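You operate a simulated robot arm through the tools that you are given. There is no shell and no other tool. Be economical: measure what you need, move in short steps, check, and stop when the job is done.

You run a simulated robot arm. Do the job below in one go: nothing can be reset, and whatever is moved stays where it is left.

## Task
Charge the blue card, then put it back in its pocket.
Fine: card in the slot, green key; it stays in until the screen shows PAID. Set down upright: what you pick out.

It is judged by the outcome, as a careful person would: the job done as asked, and still so three seconds after it is handed in. It fails if anything else is knocked over, pushed out of place, dropped, spilled or broken.

## Robot
A 5-joint arm with a two-finger parallel gripper, fixed in place. Base frame: the origin is at the foot of the arm, x ahead of it, y to its left, z up. Units: mm, degrees, N and s.
With the tool pointing down near the work surface it reaches from about 240 to 580 mm from the base axis. Its first joint turns from -66.0 to 66.0 degrees. The tool tilts only in the upright plane through the base axis and itself; it spins freely about its own axis. Payload 1.57 kg.
The TCP is the grasp point between the finger pads, 30 mm short of the fingertips. In the tool frame z runs along the fingers and y along their closing line. Largest opening 80 mm; finger width 17, thickness 12; the body of the gripper, 40 by 82 mm, starts 80 mm behind the TCP.
Orientation is that of the tool frame in the base frame, as [roll, pitch, yaw] about the fixed x, y, z axes, in that order (R = Rz(yaw) Ry(pitch) Rx(roll)). With the fingers straight down and closing along the base's y, the tool's x points along the base's -x, its y along +y and its z along -z.

## Interface
- The arm moves only by the tool arm_command. Its argument "series" is a list of rows, each a list of 7 numbers: the turn, a rotation vector about the base's x, y, z in degrees, then the shift along the base's x, y, z in mm, then the opening, from 0 (shut) to 1 (fully open). In form: [[wx, wy, wz, x, y, z, fingers], ...]. A call has 1 to 10 rows; each row shifts and turns the commanded pose from where the row before left it. Rows are played at 5 a second. More than 50 mm and 8.6 degrees between two rows, or a gripper value outside its range, and nothing of the call is played. Where a pose cannot be reached the arm comes as near as it can. A force on the tool above 40 N (or 10 N above the force at the start of the call, whichever is more), or a blocked arm, ends the call early, and 0.2 s more pass. The fingers move at their own pace (about 153 mm/s each) and stop on an object; they squeeze with about 38 N. The grip force told is the motor's: it shows also when the fingers shut on nothing. Time passes only in rows, and 0.2 s behind the last, so rows that do not move let the fingers close. The reply holds the time, the measured pose of the TCP, the force on the tool along the base axes, the opening and the grip force, in the units named above and with some noise, with the torque about the TCP (base axes, N m) and any sound that the robot's microphone picked up.
- Cameras (640 x 400 px; columns grow to the right, rows downward): "scene" is fixed at [28.2, 370.2, 546.4]; the picture's right is [-0.81, -0.58, 0.00], its down [-0.15, 0.21, -0.97] and it looks along [0.56, -0.78, -0.26] (base axes); focal length 280 px, centre (320, 200). "wrist" rides on the gripper at [72, -7, -122] in the tool frame; the picture's right is [0.09, 1.00, 0.00], its down [-0.84, 0.08, -0.54] and it looks along [-0.54, 0.05, 0.84] (tool axes); focal length 238 px, centre (320, 200). There is no depth. A picture from a camera that has moved, and an enlarged one, comes with that camera's place and axes in the base frame and with its lens. The place of the scene camera against the robot may be out by one fixed shift of up to 25 mm in any direction.
- capture(camera): a new picture of that camera. It takes no simulated time.
- inspect(camera, box): a new picture of the part [left, top, right, bottom] of that camera's present view, enlarged. It takes no simulated time.
- job_done(): hands the job in; it is judged then, once.

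Work in short steps. Places have to be worked out from the pictures, the camera data and where the tool is seen: move nearer, look again, correct. Check each grasp and each placing, and mend what went wrong. You have 120 turns and 84 pictures in all, those below and enlarged ones among them. Open the gripper and draw the arm clear of the work before you hand the job in, unless the task says otherwise; then end with one line.

The tools are called after "Call:" as a command line: name --pt "numbers of a row" for each row, then --argument value for the rest, lists and objects as JSON in quotes. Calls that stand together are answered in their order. arm_command: Moves the arm, as the interface text tells. Its arguments: {"type":"object","properties":{"series":{"type":"array"}},"required":["series"]} The other tools are called the same way: capture (camera) takes a picture; inspect (camera, box) takes an enlarged picture of a part of a camera's view; job_done () hands the job in.

At the start:

```text
t: 0.0
eef_pos: [266.9, 82.2, 491.5]
ee_rot: [179.9, 0.0, 180.0]
ft_force: [-0.2, -0.3, 0.2]
moment: [0.01, -0.02, -0.02]
gripper_width: 80.0
grip_force: 0.0
```

scene: 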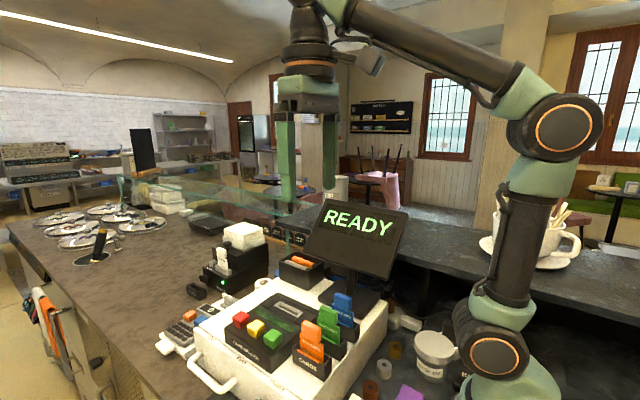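
wrist: 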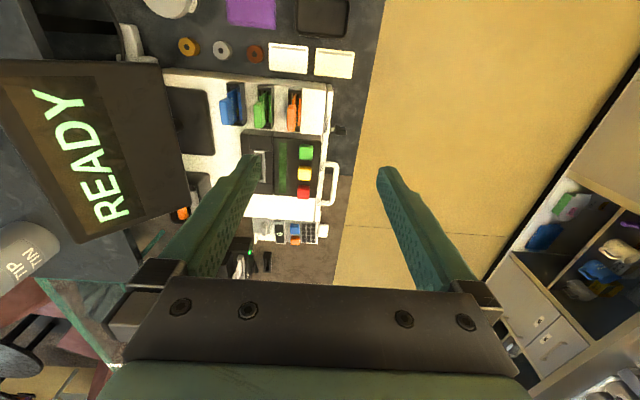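

I see the terminal tray with cards (orange, green, blue) and keys; I enlarge both views to find details.

Call:
inspect --camera "scene" --box '[180, 200, 420, 400]'

Call:
inspect --camera "wrist" --box '[140, 40, 360, 280]'

```text
2.00 times, centred on (300, 300) of scene
camera zoom: at [28.2, 370.2, 546.4], right [-0.81, -0.58, 0.0], down [-0.15, 0.21, -0.97], along [0.56, -0.78, -0.26], focal length 560 px, centre (360, 0)
```

zoom: 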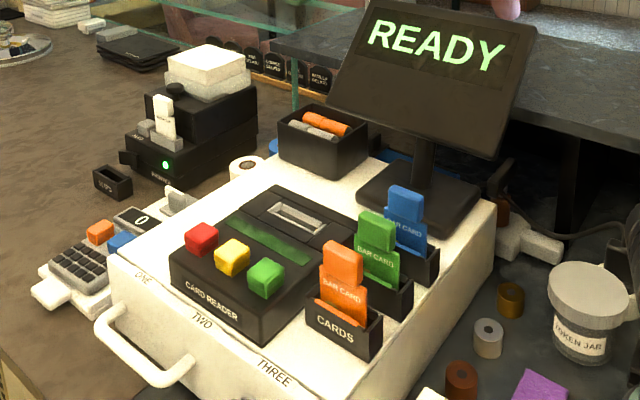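

```text
1.67 times, centred on (250, 160) of wrist
camera zoom: at [195.2, 76.2, 614.8], right [-0.09, 1.0, 0.0], down [0.84, 0.08, 0.54], along [0.54, 0.05, -0.84], focal length 397 px, centre (437, 267)
```

zoom: 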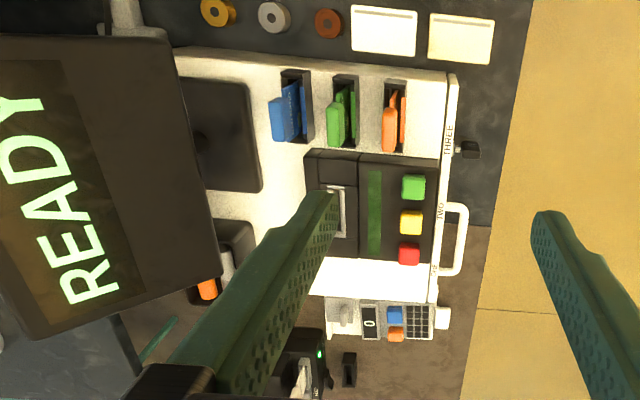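

The blue card top is at about (304,-82,181), slots and pockets run along x and the card spacing is about 55 mm. The screen's lower edge lies near y≈-170. I move above the blue card with the fingers half open and look again.

Call:
arm_command --pt "0 0 0 7 -33 -28 0.5" --pt "0 0 0 7 -33 -28 0.5" --pt "0 0 0 7 -33 -28 0.5" --pt "0 0 0 7 -33 -28 0.5" --pt "0 0 0 7 -32 -28 0.5"

Call:
capture --camera "wrist"

Call:
capture --camera "scene"

```text
t: 1.2
eef_pos: [300.7, -83.5, 353.0]
ee_rot: [179.9, -0.1, -179.9]
ft_force: [-0.9, 0.1, 0.0]
moment: [0.02, -0.02, -0.03]
gripper_width: 39.9
grip_force: 0.0
```

```text
79 pictures are left
camera wrist: at [230.6, -89.6, 475.4], right [-0.09, 1.0, 0.0], down [0.84, 0.08, 0.54], along [0.54, 0.05, -0.84], focal length 238 px, centre (320, 200)
```

wrist: 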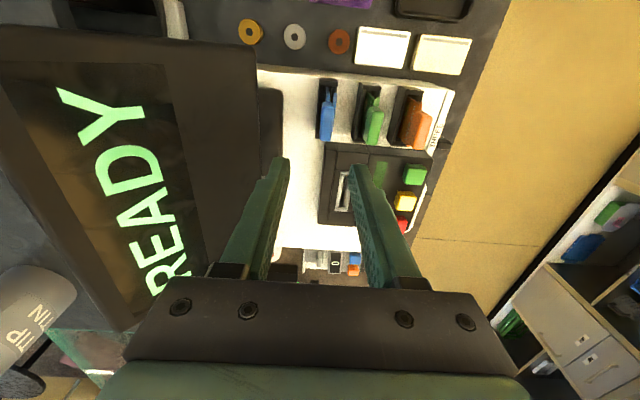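

```text
78 pictures are left
```

scene: 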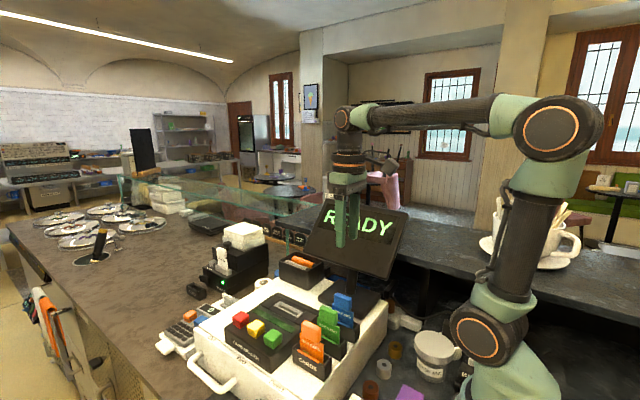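

The arm is over the blue card. I enlarge the view to measure the card and the screen edge clearance.

Call:
inspect --camera "wrist" --box '[230, 60, 450, 240]'

Call:
inspect --camera "scene" --box '[220, 260, 380, 380]'

```text
2.22 times, centred on (340, 150) of wrist
camera zoom: at [230.6, -89.6, 475.4], right [-0.09, 1.0, 0.0], down [0.84, 0.08, 0.54], along [0.54, 0.05, -0.84], focal length 530 px, centre (276, 311)
```

zoom: 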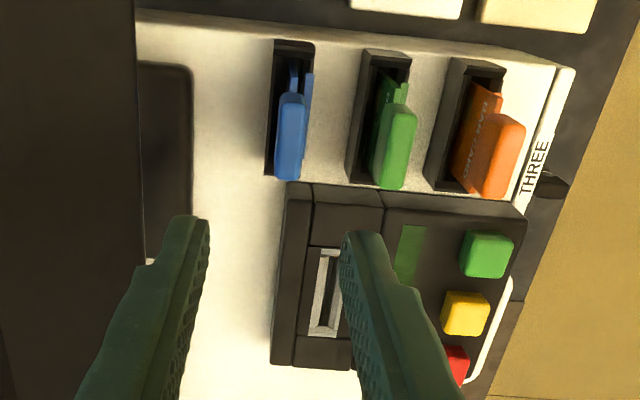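

```text
3.33 times, centred on (300, 320) of scene
camera zoom: at [28.2, 370.2, 546.4], right [-0.81, -0.58, 0.0], down [-0.15, 0.21, -0.97], along [0.56, -0.78, -0.26], focal length 934 px, centre (387, -200)
```

zoom: 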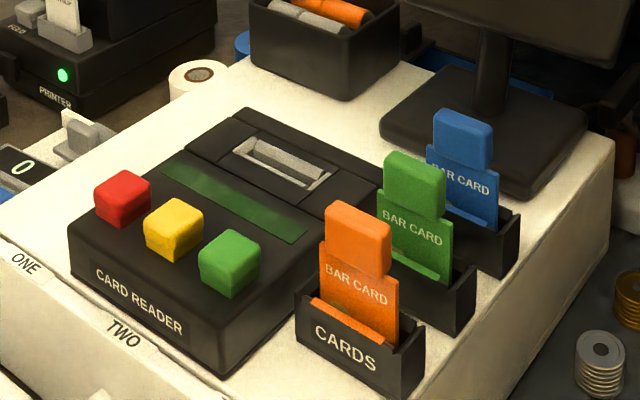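

The blue tab is a block about 40 mm long in x and 14 mm thick, centred near (305,-74), with its top between z 181 and 211. I centre over it and descend to fingertip height of about 240 to triangulate again.

Call:
arm_command --pt "0 0 0 2 5 -40 0.5" --pt "0 0 0 2 5 -40 0.5"

Call:
inspect --camera "wrist" --box '[220, 20, 460, 220]'

Call:
inspect --camera "scene" --box '[280, 180, 440, 340]'

```text
t: 1.8
eef_pos: [306.4, -72.0, 274.7]
ee_rot: [-180.0, 0.0, -179.9]
ft_force: [-0.1, 0.9, 0.2]
moment: [0.02, -0.03, -0.01]
gripper_width: 39.9
grip_force: 0.0
```

```text
2.00 times, centred on (340, 120) of wrist
camera zoom: at [234.6, -79.1, 396.3], right [-0.09, 1.0, 0.0], down [0.84, 0.08, 0.54], along [0.54, 0.05, -0.84], focal length 477 px, centre (280, 360)
```

zoom: 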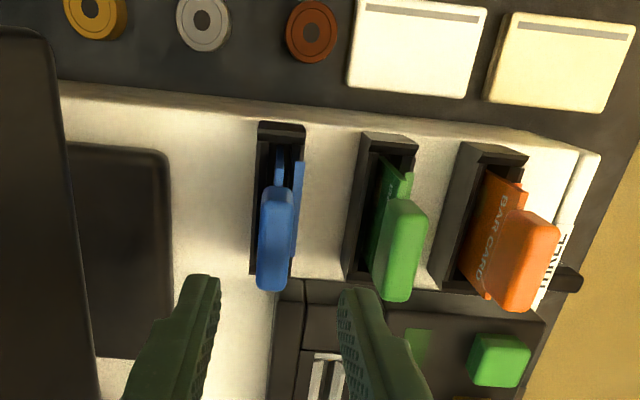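

```text
2.50 times, centred on (360, 260) of scene
camera zoom: at [28.2, 370.2, 546.4], right [-0.81, -0.58, 0.0], down [-0.15, 0.21, -0.97], along [0.56, -0.78, -0.26], focal length 701 px, centre (220, 50)
```

zoom: 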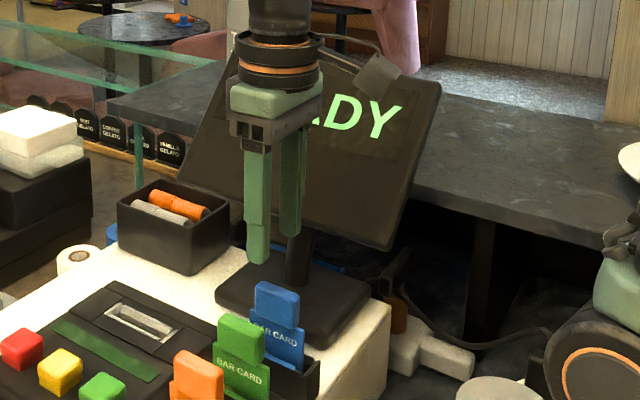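

Triangulation puts the tab's top at z≈207, x 281–320, y≈-75, 14 mm thick. I centre on it and descend to TCP z≈207, so the tips are around 177.

Call:
arm_command --pt "0 0 0 -6 -3 0 0.5" --pt "0 0 0 0 0 -25 0.5" --pt "0 0 0 0 0 -25 0.5" --pt "0 0 0 0 0 -17 0.5" --pt "0 0 0 0 0 0 0.5"

Call:
inspect --camera "wrist" --box '[220, 20, 460, 220]'

Call:
inspect --camera "scene" --box '[280, 220, 400, 340]'

```text
t: 3.0
eef_pos: [300.0, -73.2, 205.1]
ee_rot: [-180.0, 0.0, -180.0]
ft_force: [-0.5, 0.2, 0.6]
moment: [-0.01, -0.05, 0.05]
gripper_width: 40.2
grip_force: 0.1
```

```text
2.00 times, centred on (340, 120) of wrist
camera zoom: at [228.1, -81.2, 328.0], right [-0.09, 1.0, 0.0], down [0.84, 0.08, 0.54], along [0.54, 0.05, -0.84], focal length 477 px, centre (280, 360)
```

zoom: 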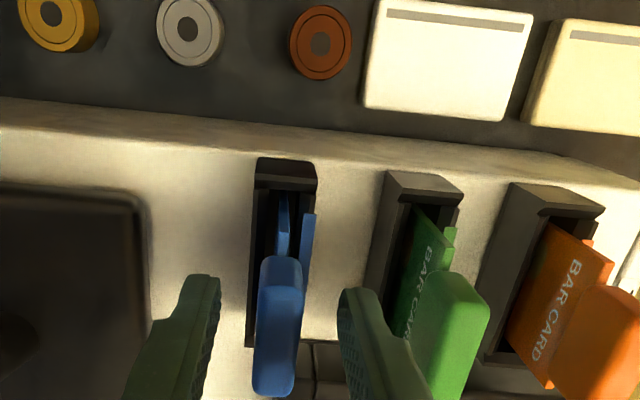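

```text
3.33 times, centred on (340, 280) of scene
camera zoom: at [28.2, 370.2, 546.4], right [-0.81, -0.58, 0.0], down [-0.15, 0.21, -0.97], along [0.56, -0.78, -0.26], focal length 934 px, centre (253, -67)
```

zoom: 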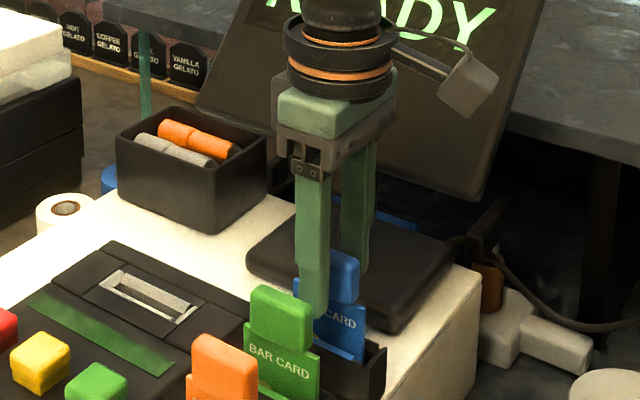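

The fingers flank the tab. Closing on it.

Call:
arm_command --pt "0 0 0 0 -1 1 0.0" --pt "0 0 0 0 0 0 0.0" --pt "0 0 0 0 0 0 0.0"

Call:
inspect --camera "wrist" --box '[220, 20, 460, 220]'

```text
t: 3.8
eef_pos: [299.7, -74.0, 207.5]
ee_rot: [-180.0, 0.0, 180.0]
ft_force: [-0.5, -0.5, 0.2]
moment: [0.01, 0.0, -0.02]
gripper_width: 12.5
grip_force: 29.2
```

```text
2.00 times, centred on (340, 120) of wrist
camera zoom: at [228.4, -81.8, 329.2], right [-0.09, 1.0, 0.0], down [0.84, 0.08, 0.54], along [0.54, 0.05, -0.84], focal length 477 px, centre (280, 360)
```

zoom: 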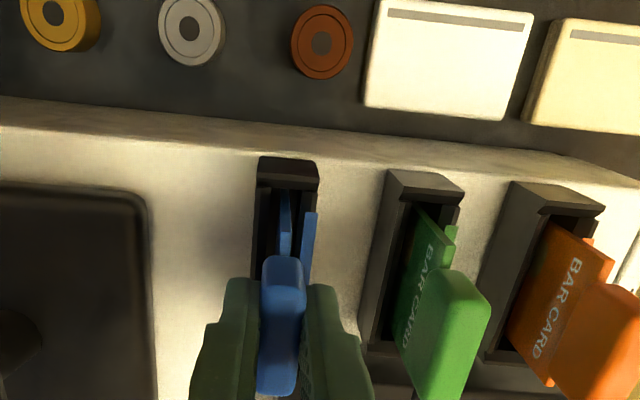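

Gripped on the tab, 12.5 mm wide. I lift straight up and check.

Call:
arm_command --pt "0 0 0 0 0 10 0.0" --pt "0 0 0 0 0 20 0.0" --pt "0 0 0 0 0 25 0.0" --pt "0 0 0 0 0 25 0.0" --pt "0 0 0 0 0 15 0.0"

Call:
inspect --camera "wrist" --box '[220, 20, 460, 220]'

Call:
inspect --camera "scene" --box '[240, 180, 400, 340]'

```text
t: 5.0
eef_pos: [299.4, -75.3, 302.1]
ee_rot: [180.0, 0.0, -179.9]
ft_force: [-0.9, -0.4, 0.1]
moment: [0.0, -0.01, -0.03]
gripper_width: 12.4
grip_force: 28.9
```

```text
2.00 times, centred on (340, 120) of wrist
camera zoom: at [227.6, -82.0, 424.5], right [-0.09, 1.0, 0.0], down [0.84, 0.08, 0.54], along [0.54, 0.05, -0.84], focal length 477 px, centre (280, 360)
```

zoom: 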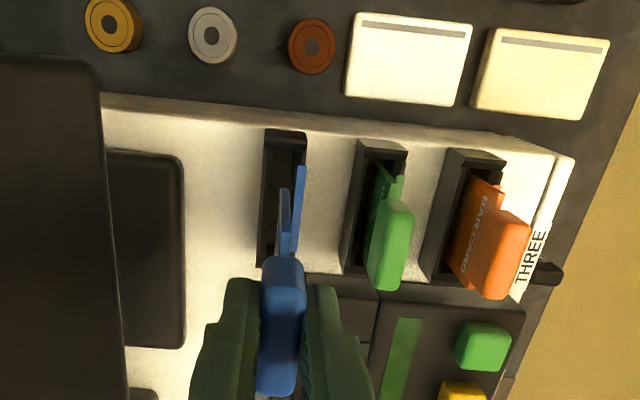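

```text
2.50 times, centred on (320, 260) of scene
camera zoom: at [28.2, 370.2, 546.4], right [-0.81, -0.58, 0.0], down [-0.15, 0.21, -0.97], along [0.56, -0.78, -0.26], focal length 701 px, centre (320, 50)
```

zoom: 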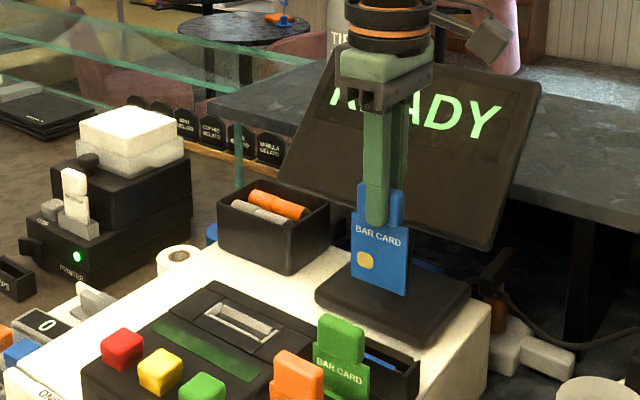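

The card is out and hangs straight. I look closely at its lower part to understand its shape and the pocket.

Call:
inspect --camera "wrist" --box '[320, 70, 420, 170]'

Call:
inspect --camera "scene" --box '[305, 225, 365, 345]'

```text
4.00 times, centred on (370, 120) of wrist
camera zoom: at [227.6, -82.0, 424.5], right [-0.09, 1.0, 0.0], down [0.84, 0.08, 0.54], along [0.54, 0.05, -0.84], focal length 953 px, centre (120, 520)
```

zoom: 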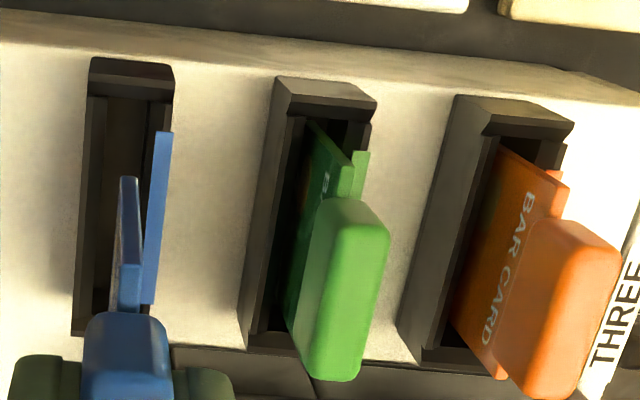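

```text
3.33 times, centred on (335, 285) of scene
camera zoom: at [28.2, 370.2, 546.4], right [-0.81, -0.58, 0.0], down [-0.15, 0.21, -0.97], along [0.56, -0.78, -0.26], focal length 934 px, centre (270, -83)
```

zoom: 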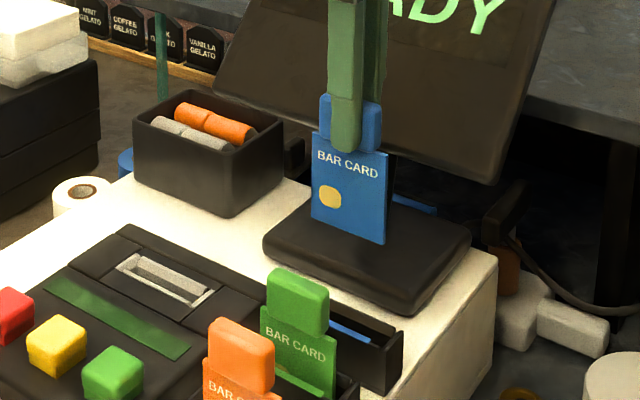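

The card hangs about 57 mm below the tab, so its bottom is about 90 mm below the TCP. The pocket keeps only its own blue strip. I move forward beside the slot to measure it from two viewpoints.

Call:
arm_command --pt "0 0 0 30 0 0 0.0" --pt "0 0 0 30 0 0 0.0" --pt "0 0 0 10 0 0 0.0" --pt "0 0 0 0 0 0 0.0"

Call:
inspect --camera "wrist" --box '[280, 60, 440, 180]'

Call:
capture --camera "scene"

```text
t: 6.0
eef_pos: [370.2, -74.3, 302.0]
ee_rot: [180.0, 0.0, -179.9]
ft_force: [-0.5, -0.3, 0.4]
moment: [0.01, 0.0, -0.02]
gripper_width: 12.5
grip_force: 29.6
```

```text
3.33 times, centred on (360, 120) of wrist
camera zoom: at [299.0, -81.3, 423.9], right [-0.09, 1.0, 0.0], down [0.84, 0.08, 0.54], along [0.54, 0.05, -0.84], focal length 794 px, centre (187, 467)
```

zoom: 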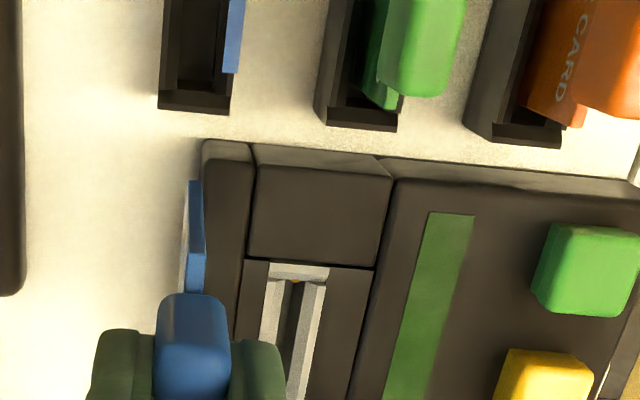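

```text
65 pictures are left
```

scene: 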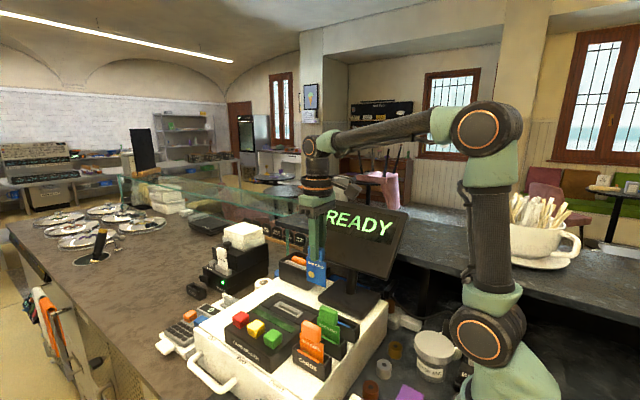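

The reader's slot frame top is at z≈153, y centre ≈-33.6, with its near end at x≈386. I move to the other side (y≈+20) to see the slot's far end and the keys.

Call:
arm_command --pt "0 0 0 15 32 0 0.0" --pt "0 0 0 15 32 0 0.0" --pt "0 0 0 18 32 0 0.0" --pt "0 0 0 0 0 0 0.0"

Call:
inspect --camera "wrist" --box '[240, 70, 400, 190]'

```text
t: 7.0
eef_pos: [418.6, 22.4, 303.4]
ee_rot: [179.9, -0.1, 180.0]
ft_force: [0.4, -0.3, 0.6]
moment: [0.0, -0.03, 0.0]
gripper_width: 12.4
grip_force: 30.1
```

```text
3.33 times, centred on (320, 130) of wrist
camera zoom: at [346.6, 15.5, 425.3], right [-0.09, 1.0, 0.0], down [0.84, 0.08, 0.54], along [0.54, 0.05, -0.84], focal length 794 px, centre (320, 433)
```

zoom: 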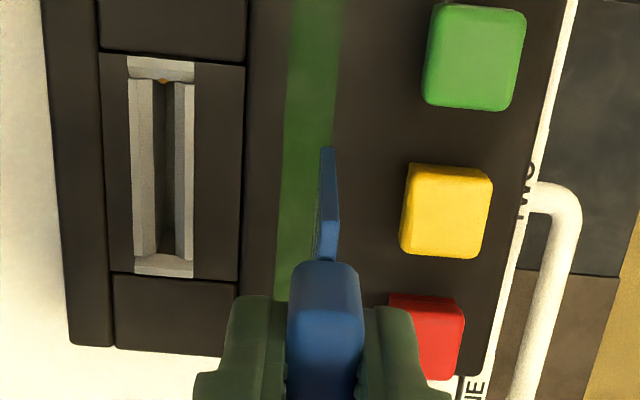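

Clear view of the slot: its frame runs x≈387–460, y centre ≈-32, inner slot x≈393–452, top z≈148–153. I move over it and lower until the card's bottom is about 15 mm above it, then look.

Call:
arm_command --pt "0 0 0 2 -27 0 0.0" --pt "0 0 0 1.5 -27 0 0.0" --pt "0 0 0 0 0 -22 0.0" --pt "0 0 0 0 0 -22 0.0" --pt "0 0 0 0 0 0 0.0"

Call:
inspect --camera "wrist" --box '[260, 60, 420, 180]'

Call:
inspect --camera "scene" --box '[240, 250, 340, 350]'

```text
t: 8.2
eef_pos: [421.3, -31.6, 256.2]
ee_rot: [180.0, 0.0, -179.8]
ft_force: [-0.4, 0.7, 0.2]
moment: [-0.02, 0.01, 0.0]
gripper_width: 12.4
grip_force: 29.2
```

```text
3.33 times, centred on (340, 120) of wrist
camera zoom: at [349.6, -38.6, 379.5], right [-0.09, 1.0, 0.0], down [0.84, 0.08, 0.54], along [0.54, 0.05, -0.84], focal length 794 px, centre (253, 467)
```

zoom: 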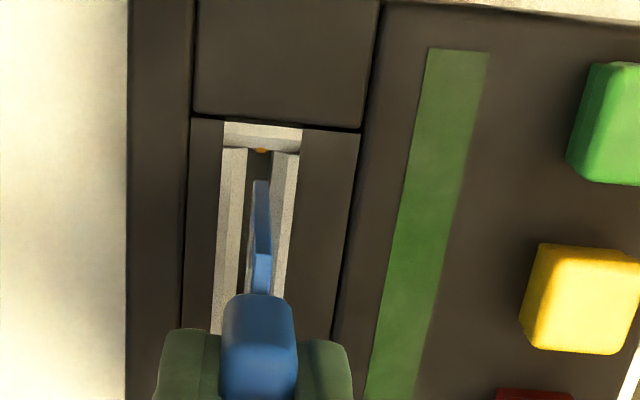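

```text
4.00 times, centred on (290, 300) of scene
camera zoom: at [28.2, 370.2, 546.4], right [-0.81, -0.58, 0.0], down [-0.15, 0.21, -0.97], along [0.56, -0.78, -0.26], focal length 1121 px, centre (440, -200)
```

zoom: 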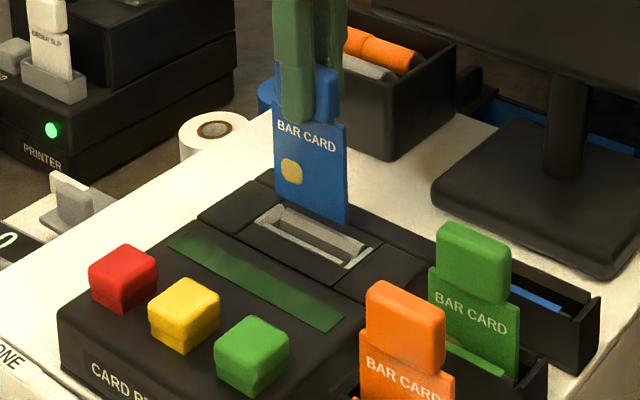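

The card sits over the slot. I zoom in to check its alignment and height against the slot.

Call:
inspect --camera "scene" --box '[265, 265, 325, 325]'

Call:
inspect --camera "wrist" --box '[295, 85, 365, 155]'

```text
6.67 times, centred on (295, 295) of scene
camera zoom: at [28.2, 370.2, 546.4], right [-0.81, -0.58, 0.0], down [-0.15, 0.21, -0.97], along [0.56, -0.78, -0.26], focal length 1868 px, centre (487, -433)
```

zoom: 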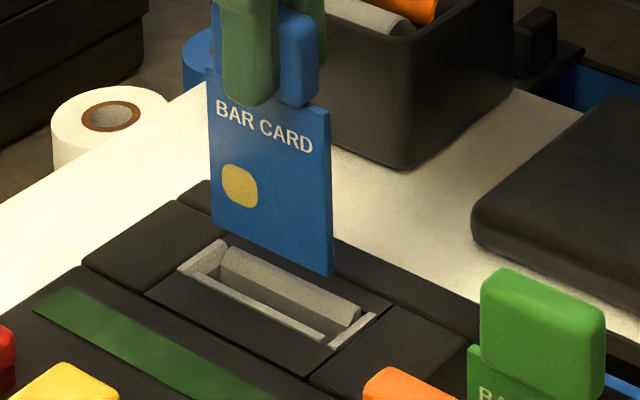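

```text
5.71 times, centred on (330, 120) of wrist
camera zoom: at [349.6, -38.6, 379.5], right [-0.09, 1.0, 0.0], down [0.84, 0.08, 0.54], along [0.54, 0.05, -0.84], focal length 1362 px, centre (263, 657)
```

zoom: 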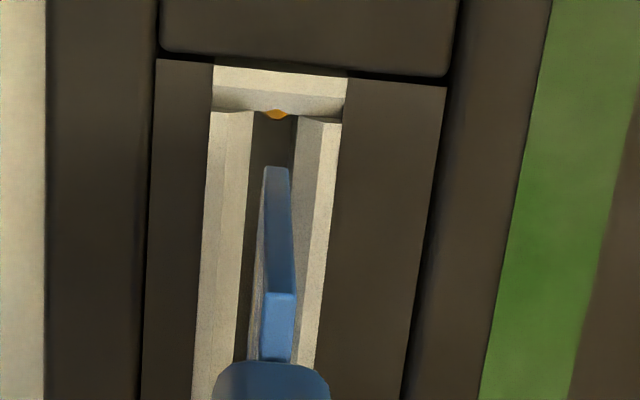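

Orientation is fine; the wrist and scene views both say the card should shift about 2 mm in -x and 0.5 mm in -y. I correct and lower 14 mm in small steps.

Call:
arm_command --pt "0 0 0 -2 -0.5 0 0.0" --pt "0 0 0 0 0 -5 0.0" --pt "0 0 0 0 0 -5 0.0" --pt "0 0 0 0 0 -4 0.0" --pt "0 0 0 0 0 0 0.0"

Call:
inspect --camera "scene" --box '[265, 265, 325, 325]'

Call:
inspect --camera "wrist" --box '[295, 85, 365, 155]'

```text
t: 9.4
eef_pos: [420.2, -33.2, 243.4]
ee_rot: [180.0, 0.0, -179.9]
ft_force: [0.8, 0.4, 0.8]
moment: [0.0, -0.02, 0.0]
gripper_width: 12.2
grip_force: 29.5
```

```text
6.67 times, centred on (295, 295) of scene
camera zoom: at [28.2, 370.2, 546.4], right [-0.81, -0.58, 0.0], down [-0.15, 0.21, -0.97], along [0.56, -0.78, -0.26], focal length 1868 px, centre (487, -433)
```

zoom: 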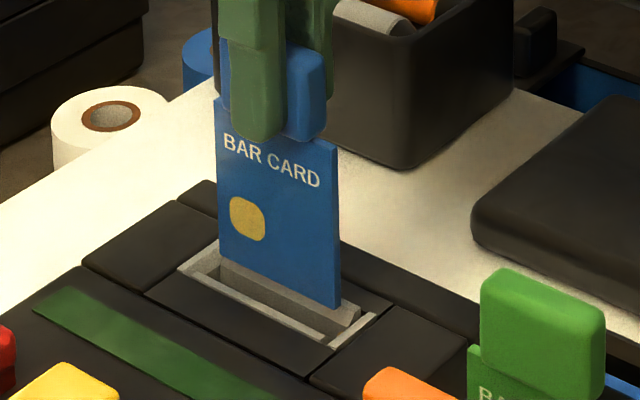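

```text
5.71 times, centred on (330, 120) of wrist
camera zoom: at [348.5, -40.7, 365.7], right [-0.09, 1.0, 0.0], down [0.84, 0.08, 0.54], along [0.54, 0.05, -0.84], focal length 1362 px, centre (263, 657)
```

zoom: 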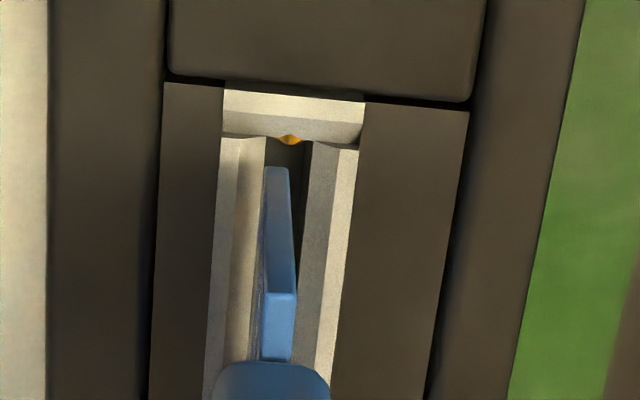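

The wrist view shows the card about 1.2 mm too far to -y in the throat. I correct and lower another 8 mm.

Call:
arm_command --pt "0 0 0 -0.5 1.2 0 0.0" --pt "0 0 0 0 0 0 0.0" --pt "0 0 0 0 0 -4 0.0" --pt "0 0 0 0 0 -4 0.0" --pt "0 0 0 0 0 0 0.0"

Call:
inspect --camera "wrist" --box '[295, 85, 365, 155]'

Call:
inspect --camera "scene" --box '[265, 265, 325, 325]'

```text
t: 10.6
eef_pos: [419.5, -33.4, 235.4]
ee_rot: [180.0, -0.1, 180.0]
ft_force: [-0.1, 0.4, -0.4]
moment: [-0.01, 0.02, -0.01]
gripper_width: 12.4
grip_force: 29.7
```

```text
5.71 times, centred on (330, 120) of wrist
camera zoom: at [347.5, -39.7, 357.9], right [-0.09, 1.0, 0.0], down [0.84, 0.08, 0.54], along [0.54, 0.05, -0.84], focal length 1362 px, centre (263, 657)
```

zoom: 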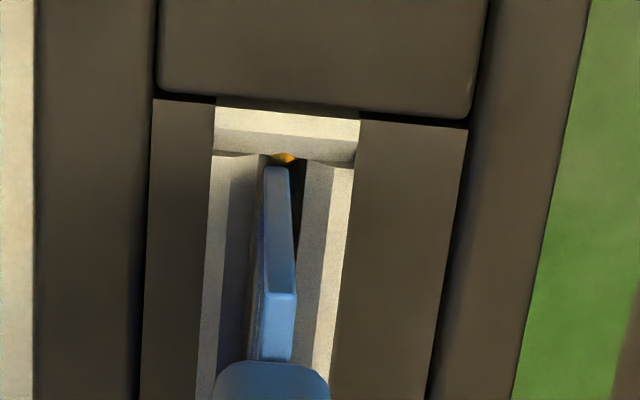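

```text
6.67 times, centred on (295, 295) of scene
camera zoom: at [28.2, 370.2, 546.4], right [-0.81, -0.58, 0.0], down [-0.15, 0.21, -0.97], along [0.56, -0.78, -0.26], focal length 1868 px, centre (487, -433)
```

zoom: 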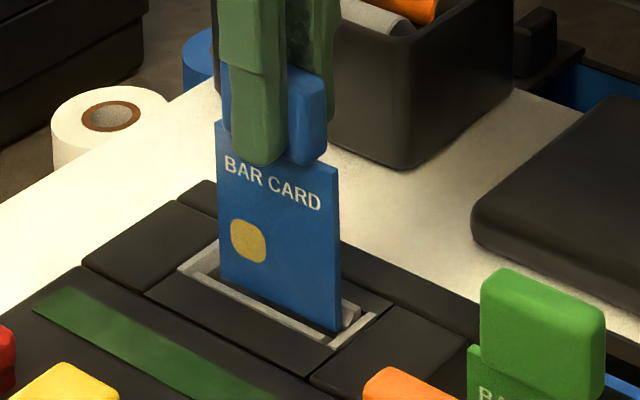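

Almost centred (0.7 mm short in y), no contact force. I nudge it and lower 10 mm.

Call:
arm_command --pt "0 0 0 0 0.7 0 0.0" --pt "0 0 0 0 0 -3 0.0" --pt "0 0 0 0 0 -3 0.0" --pt "0 0 0 0 0 -4 0.0" --pt "0 0 0 0 0 0 0.0"

Call:
inspect --camera "wrist" --box '[295, 85, 365, 155]'

Call:
inspect --camera "scene" --box '[265, 265, 325, 325]'

```text
t: 11.8
eef_pos: [418.4, -30.5, 225.0]
ee_rot: [179.9, 0.1, -180.0]
ft_force: [0.2, -0.1, 0.0]
moment: [-0.02, -0.02, -0.01]
gripper_width: 12.5
grip_force: 29.0
```

```text
5.71 times, centred on (330, 120) of wrist
camera zoom: at [346.9, -38.2, 347.3], right [-0.09, 1.0, 0.0], down [0.84, 0.08, 0.54], along [0.54, 0.05, -0.84], focal length 1362 px, centre (263, 657)
```

zoom: 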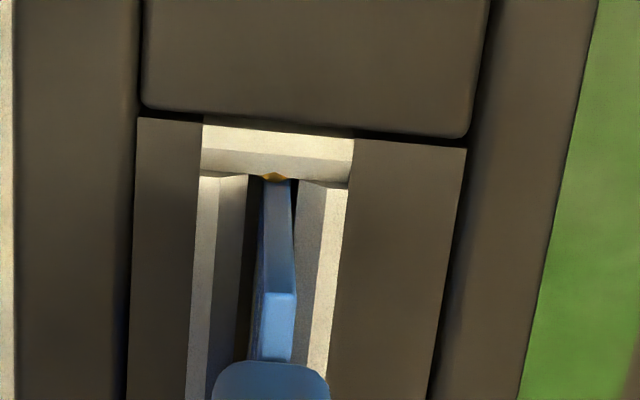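

```text
6.67 times, centred on (295, 295) of scene
camera zoom: at [28.2, 370.2, 546.4], right [-0.81, -0.58, 0.0], down [-0.15, 0.21, -0.97], along [0.56, -0.78, -0.26], focal length 1868 px, centre (487, -433)
```

zoom: 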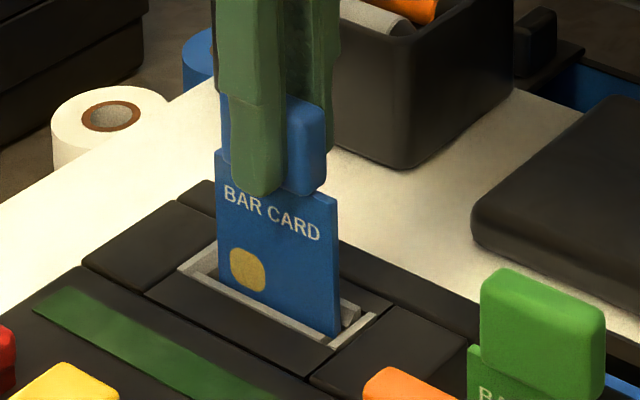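

The card is centred and entering without force. I keep lowering in small steps, watching the force.

Call:
arm_command --pt "0 0 0 0 0 -4 0.0" --pt "0 0 0 0 0 -4 0.0" --pt "0 0 0 0 0 -4 0.0" --pt "0 0 0 0 0 -3 0.0" --pt "0 0 0 0 0 0 0.0"

Call:
inspect --camera "scene" --box '[265, 265, 325, 325]'

```text
t: 13.0
eef_pos: [417.5, -29.0, 209.3]
ee_rot: [179.9, -0.1, 180.0]
ft_force: [0.1, 0.0, 0.2]
moment: [0.02, -0.01, 0.03]
gripper_width: 12.7
grip_force: 29.3
```

```text
6.67 times, centred on (295, 295) of scene
camera zoom: at [28.2, 370.2, 546.4], right [-0.81, -0.58, 0.0], down [-0.15, 0.21, -0.97], along [0.56, -0.78, -0.26], focal length 1868 px, centre (487, -433)
```

zoom: 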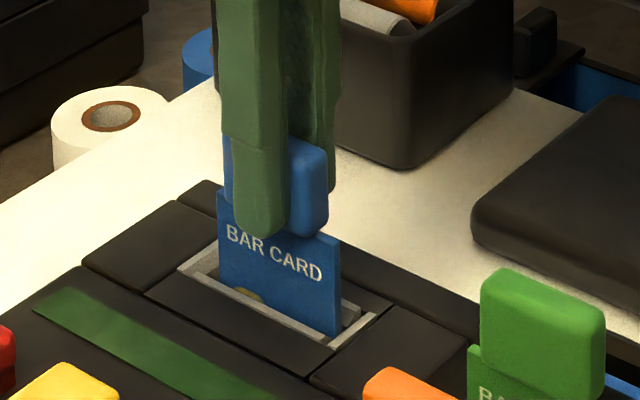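

Still no force; the measured x,y wander slightly, so I check the wrist view before going deeper.

Call:
inspect --camera "wrist" --box '[295, 85, 365, 155]'

```text
5.71 times, centred on (330, 120) of wrist
camera zoom: at [346.0, -37.7, 332.2], right [-0.09, 1.0, 0.0], down [0.84, 0.08, 0.54], along [0.54, 0.05, -0.84], focal length 1362 px, centre (263, 657)
```

zoom: 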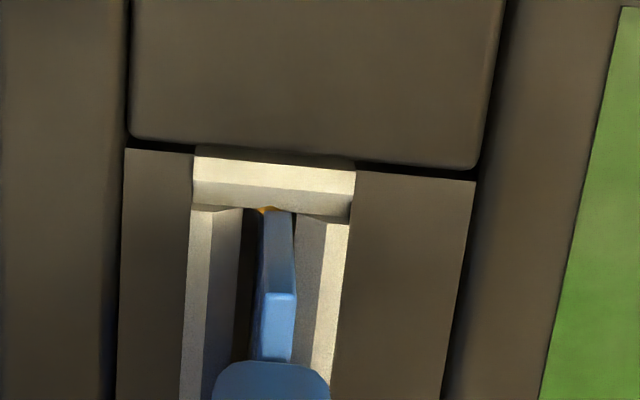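

The card is a bit toward +y and close to the near lip; I shift +1 mm x, -1 mm y and go on down to contact.

Call:
arm_command --pt "0 0 0 1 -1 0 0.0" --pt "0 0 0 0 0 -4 0.0" --pt "0 0 0 0 0 -4 0.0" --pt "0 0 0 0 0 -3 0.0" --pt "0 0 0 0 0 0 0.0"

Call:
inspect --camera "scene" --box '[265, 265, 325, 325]'

```text
t: 14.0
eef_pos: [421.1, -32.0, 203.1]
ee_rot: [180.0, 0.5, -179.9]
ft_force: [-0.9, 0.1, 5.8]
moment: [0.07, 0.1, -0.01]
gripper_width: 12.6
grip_force: 29.1
stopped in row 5: the force on the tool passed its limit at 44 N (the readings are from after the stop); the commanded pose is now the measured one
```

```text
6.67 times, centred on (295, 295) of scene
camera zoom: at [28.2, 370.2, 546.4], right [-0.81, -0.58, 0.0], down [-0.15, 0.21, -0.97], along [0.56, -0.78, -0.26], focal length 1868 px, centre (487, -433)
```

zoom: 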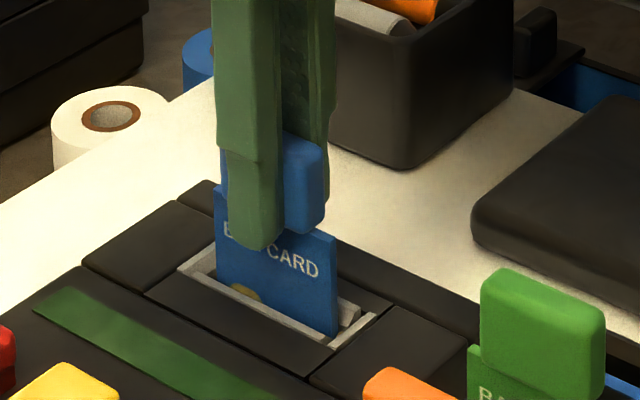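

The card bottomed out and the fingers slid a few mm down the tab. I check the screen and slot.

Call:
capture --camera "scene"

Call:
inspect --camera "wrist" --box '[295, 85, 365, 155]'

```text
50 pictures are left
```

scene: 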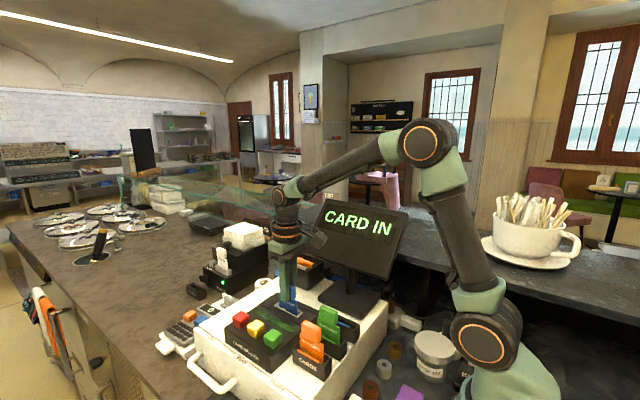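

```text
5.71 times, centred on (330, 120) of wrist
camera zoom: at [348.5, -38.6, 325.2], right [-0.09, 1.0, 0.0], down [0.83, 0.08, 0.55], along [0.55, 0.05, -0.84], focal length 1362 px, centre (263, 657)
```

zoom: 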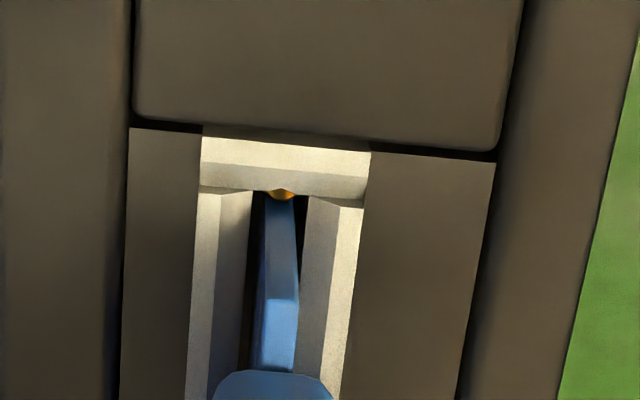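

The screen shows CARD IN. I release and rise straight up, then look at the keys.

Call:
arm_command --pt "0 0 0 0 0 0 0.4" --pt "0 0 0 0 0 0 0.4" --pt "0 0 0 0 0 15 0.4" --pt "0 0 0 0 0 35 0.4" --pt "0 0 0 0 0 35 0.4" --pt "0 0 0 0 0 0 0.4"

Call:
capture --camera "wrist"

Call:
capture --camera "scene"

```text
t: 15.4
eef_pos: [420.9, -32.1, 290.2]
ee_rot: [-180.0, 0.4, -179.9]
ft_force: [0.5, 0.4, -0.2]
moment: [0.02, -0.01, 0.0]
gripper_width: 31.8
grip_force: 0.2
```

```text
48 pictures are left
camera wrist: at [348.6, -39.2, 411.5], right [-0.09, 1.0, 0.0], down [0.83, 0.08, 0.55], along [0.54, 0.05, -0.84], focal length 238 px, centre (320, 200)
```

wrist: 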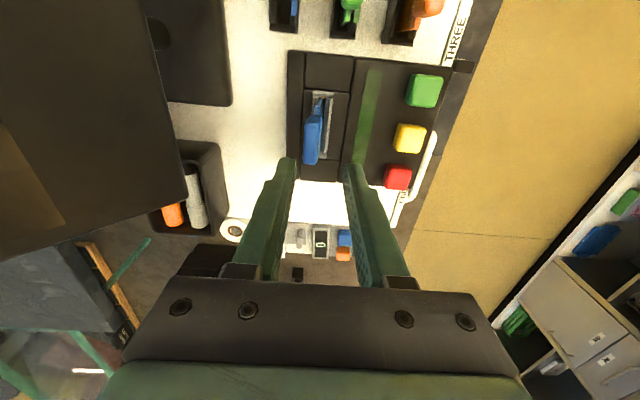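

```text
47 pictures are left
```

scene: 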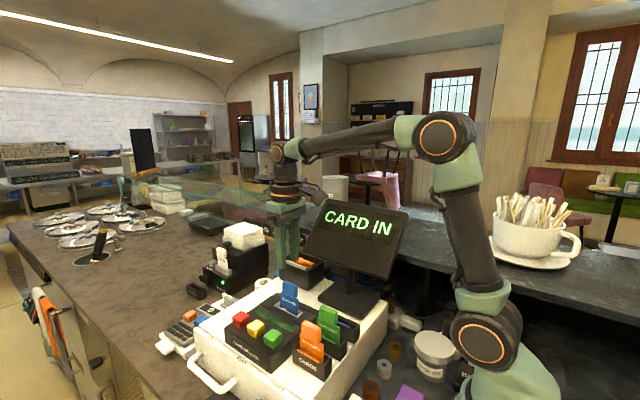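

The card stands in the slot, CARD IN stays. The green key triangulates to about (377,67) with its top near z≈155–160. I close the fingers, move above it and lower to tip height of about 195.

Call:
arm_command --pt "0 0 0 -15 33 0 0.0" --pt "0 0 0 -15 33 0 0.0" --pt "0 0 0 -14 33 0 0.0" --pt "0 0 0 0 0 -33 0.0" --pt "0 0 0 0 0 -32 0.0" --pt "0 0 0 0 0 0 0.0"

Call:
inspect --camera "wrist" --box '[260, 40, 420, 180]'

Call:
inspect --camera "scene" --box '[220, 260, 340, 380]'

```text
t: 16.8
eef_pos: [377.2, 68.0, 225.0]
ee_rot: [179.9, 0.4, -180.0]
ft_force: [0.1, 1.3, 0.0]
moment: [-0.01, -0.01, 0.02]
gripper_width: 0.0
grip_force: 21.9
```

```text
2.86 times, centred on (340, 110) of wrist
camera zoom: at [304.9, 61.1, 347.9], right [-0.09, 1.0, 0.0], down [0.83, 0.08, 0.55], along [0.55, 0.05, -0.84], focal length 681 px, centre (263, 457)
```

zoom: 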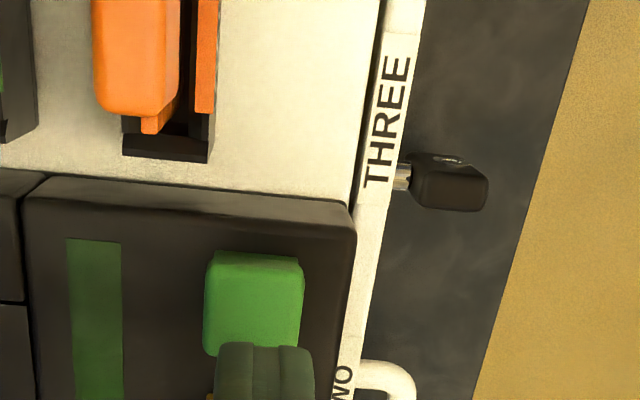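

```text
3.33 times, centred on (280, 320) of scene
camera zoom: at [28.2, 370.2, 546.4], right [-0.81, -0.58, 0.0], down [-0.15, 0.21, -0.97], along [0.56, -0.78, -0.26], focal length 934 px, centre (453, -200)
```

zoom: 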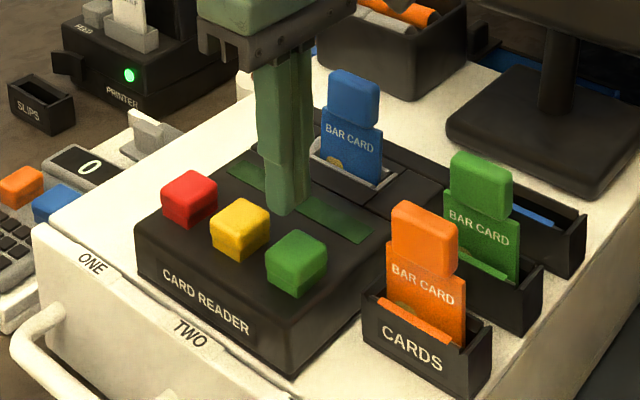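

The key is at about (376,65), so I shift slightly and lower toward it; tips reach about 160.

Call:
arm_command --pt "0 0 0 -1.5 -2.5 0 0.0" --pt "0 0 0 0 0 -15 0.0" --pt "0 0 0 0 0 -12 0.0" --pt "0 0 0 0 0 -6 0.0" --pt "0 0 0 0 0 0 0.0"

Call:
inspect --camera "scene" --box '[220, 260, 340, 380]'

```text
t: 18.0
eef_pos: [375.8, 65.3, 190.1]
ee_rot: [179.9, 0.4, -179.9]
ft_force: [0.8, -1.1, 2.0]
moment: [-0.01, -0.01, -0.01]
gripper_width: 0.0
grip_force: 21.5
heard: click
```

```text
3.33 times, centred on (280, 320) of scene
camera zoom: at [28.2, 370.2, 546.4], right [-0.81, -0.58, 0.0], down [-0.15, 0.21, -0.97], along [0.56, -0.78, -0.26], focal length 934 px, centre (453, -200)
```

zoom: 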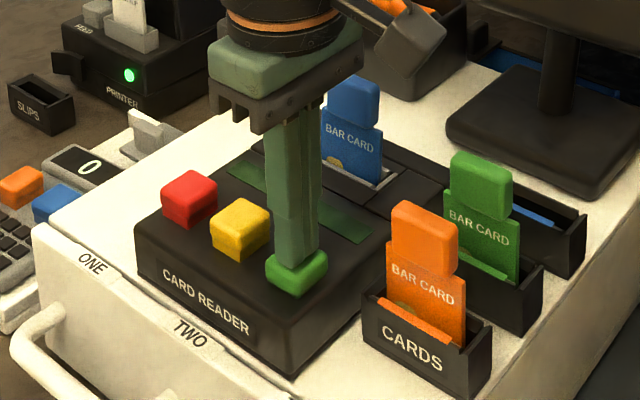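

The key clicked. I lift off and watch the screen.

Call:
arm_command --pt "0 0 0 0 0 15 0.0" --pt "0 0 0 0 0 25 0.0" --pt "0 0 0 0 0 30 0.0" --pt "0 0 0 0 0 30 0.0"

Call:
capture --camera "scene"

```text
t: 19.0
eef_pos: [373.6, 65.1, 290.2]
ee_rot: [179.8, 0.2, -180.0]
ft_force: [-1.1, -0.6, -0.3]
moment: [0.03, -0.01, -0.03]
gripper_width: 0.3
grip_force: 21.3
```

```text
43 pictures are left
```

scene: 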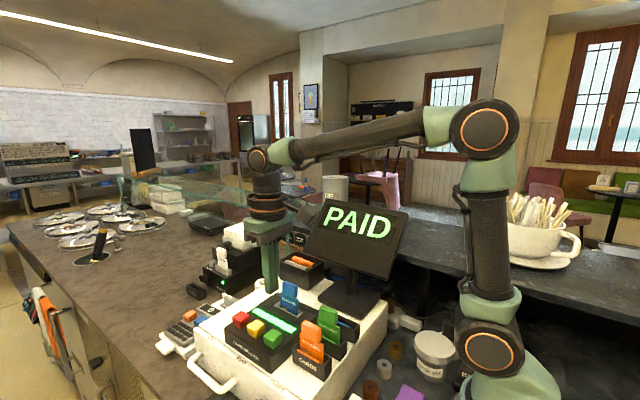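

PAID is shown. I go back above the card with the fingers half open and look at where the tab is.

Call:
arm_command --pt "0 0 0 16 -34 0 0.2" --pt "0 0 0 16 -34 0 0.5" --pt "0 0 0 15 -34 0 0.5" --pt "0 0 0 0 0 -30 0.5" --pt "0 0 0 0 0 0 0.5"

Call:
inspect --camera "wrist" --box '[240, 60, 400, 200]'

Call:
inspect --camera "scene" --box '[250, 240, 340, 330]'

```text
t: 20.2
eef_pos: [422.5, -38.4, 259.1]
ee_rot: [180.0, 0.4, -179.9]
ft_force: [-0.8, 0.3, -0.2]
moment: [0.0, -0.01, -0.02]
gripper_width: 40.0
grip_force: 0.1
```

```text
2.86 times, centred on (320, 130) of wrist
camera zoom: at [350.7, -45.9, 382.1], right [-0.09, 1.0, 0.0], down [0.83, 0.08, 0.55], along [0.55, 0.05, -0.84], focal length 681 px, centre (320, 400)
```

zoom: 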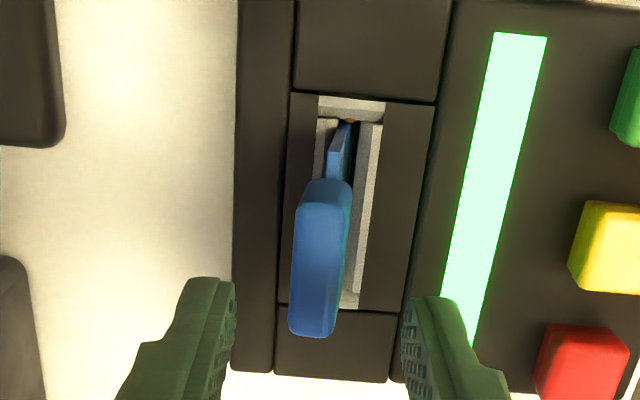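

```text
4.44 times, centred on (295, 285) of scene
camera zoom: at [28.2, 370.2, 546.4], right [-0.81, -0.58, 0.0], down [-0.15, 0.21, -0.97], along [0.56, -0.78, -0.26], focal length 1245 px, centre (431, -178)
```

zoom: 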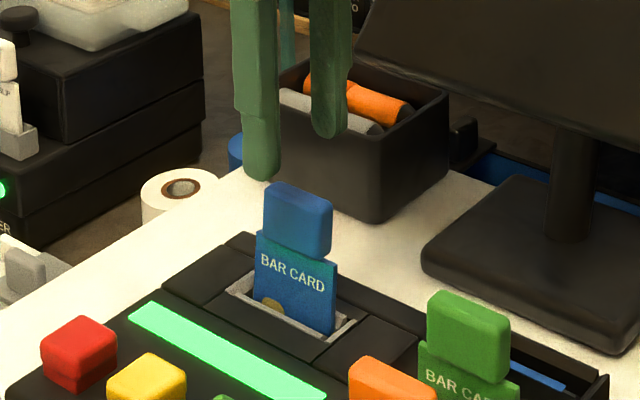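

The tab centre is at about (421,-39), between the fingers, leaning slightly. I descend to z≈208 and close gently on it.

Call:
arm_command --pt "0 0 0 -0.5 0 -20 0.5" --pt "0 0 0 0 0 -20 0.5" --pt "0 0 0 0 1 -11 0.5" --pt "0 0 0 0 0 0 0.5"

Call:
inspect --camera "wrist" --box '[240, 60, 400, 200]'

```text
t: 21.2
eef_pos: [422.2, -37.2, 207.5]
ee_rot: [-179.9, 0.4, -179.9]
ft_force: [0.2, 0.6, -0.2]
moment: [-0.04, -0.02, 0.04]
gripper_width: 40.1
grip_force: 0.1
```

```text
2.86 times, centred on (320, 130) of wrist
camera zoom: at [349.3, -45.1, 330.1], right [-0.09, 1.0, 0.0], down [0.83, 0.08, 0.55], along [0.55, 0.05, -0.84], focal length 681 px, centre (320, 400)
```

zoom: 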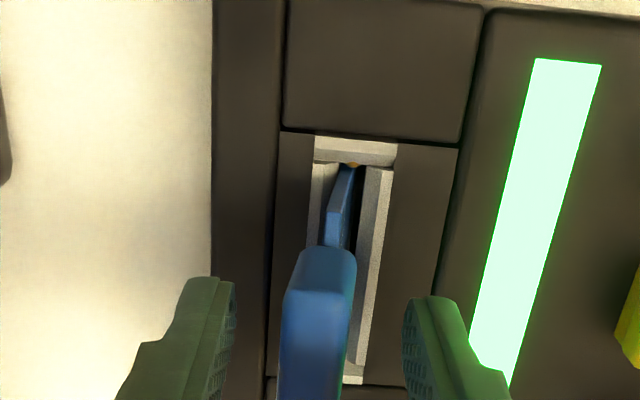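

I shift to y≈-33 (the slot's centre line) so the closing fingers stand the card upright, then close.

Call:
arm_command --pt "0 0 0 -1 4.5 0 0.5" --pt "0 0 0 0 0 0 0.3" --pt "0 0 0 0 0 0 0.2" --pt "0 0 0 0 0 0 0.0" --pt "0 0 0 0 0 0 0.0"

Call:
inspect --camera "wrist" --box '[240, 60, 400, 200]'

Call:
inspect --camera "scene" --box '[250, 240, 340, 330]'

```text
t: 22.4
eef_pos: [419.8, -32.2, 208.3]
ee_rot: [-180.0, 0.4, -179.9]
ft_force: [-0.2, -0.4, 0.3]
moment: [0.03, -0.03, 0.0]
gripper_width: 12.2
grip_force: 29.6
```

```text
2.86 times, centred on (320, 130) of wrist
camera zoom: at [347.9, -39.9, 330.7], right [-0.09, 1.0, 0.0], down [0.83, 0.08, 0.55], along [0.55, 0.05, -0.84], focal length 681 px, centre (320, 400)
```

zoom: 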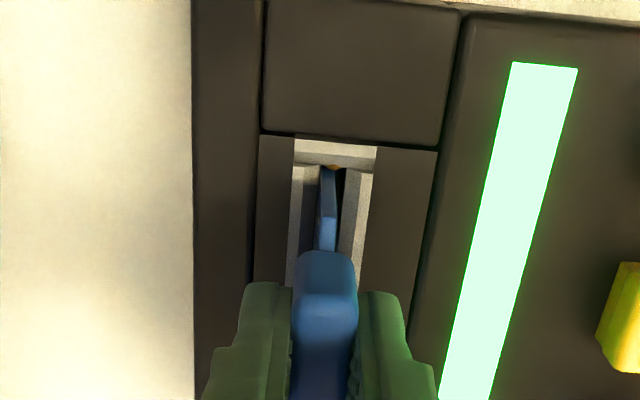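

```text
4.44 times, centred on (295, 285) of scene
camera zoom: at [28.2, 370.2, 546.4], right [-0.81, -0.58, 0.0], down [-0.15, 0.21, -0.97], along [0.56, -0.78, -0.26], focal length 1245 px, centre (431, -178)
```

zoom: 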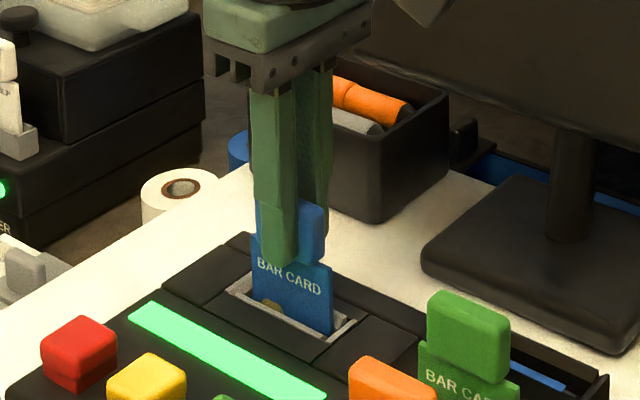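

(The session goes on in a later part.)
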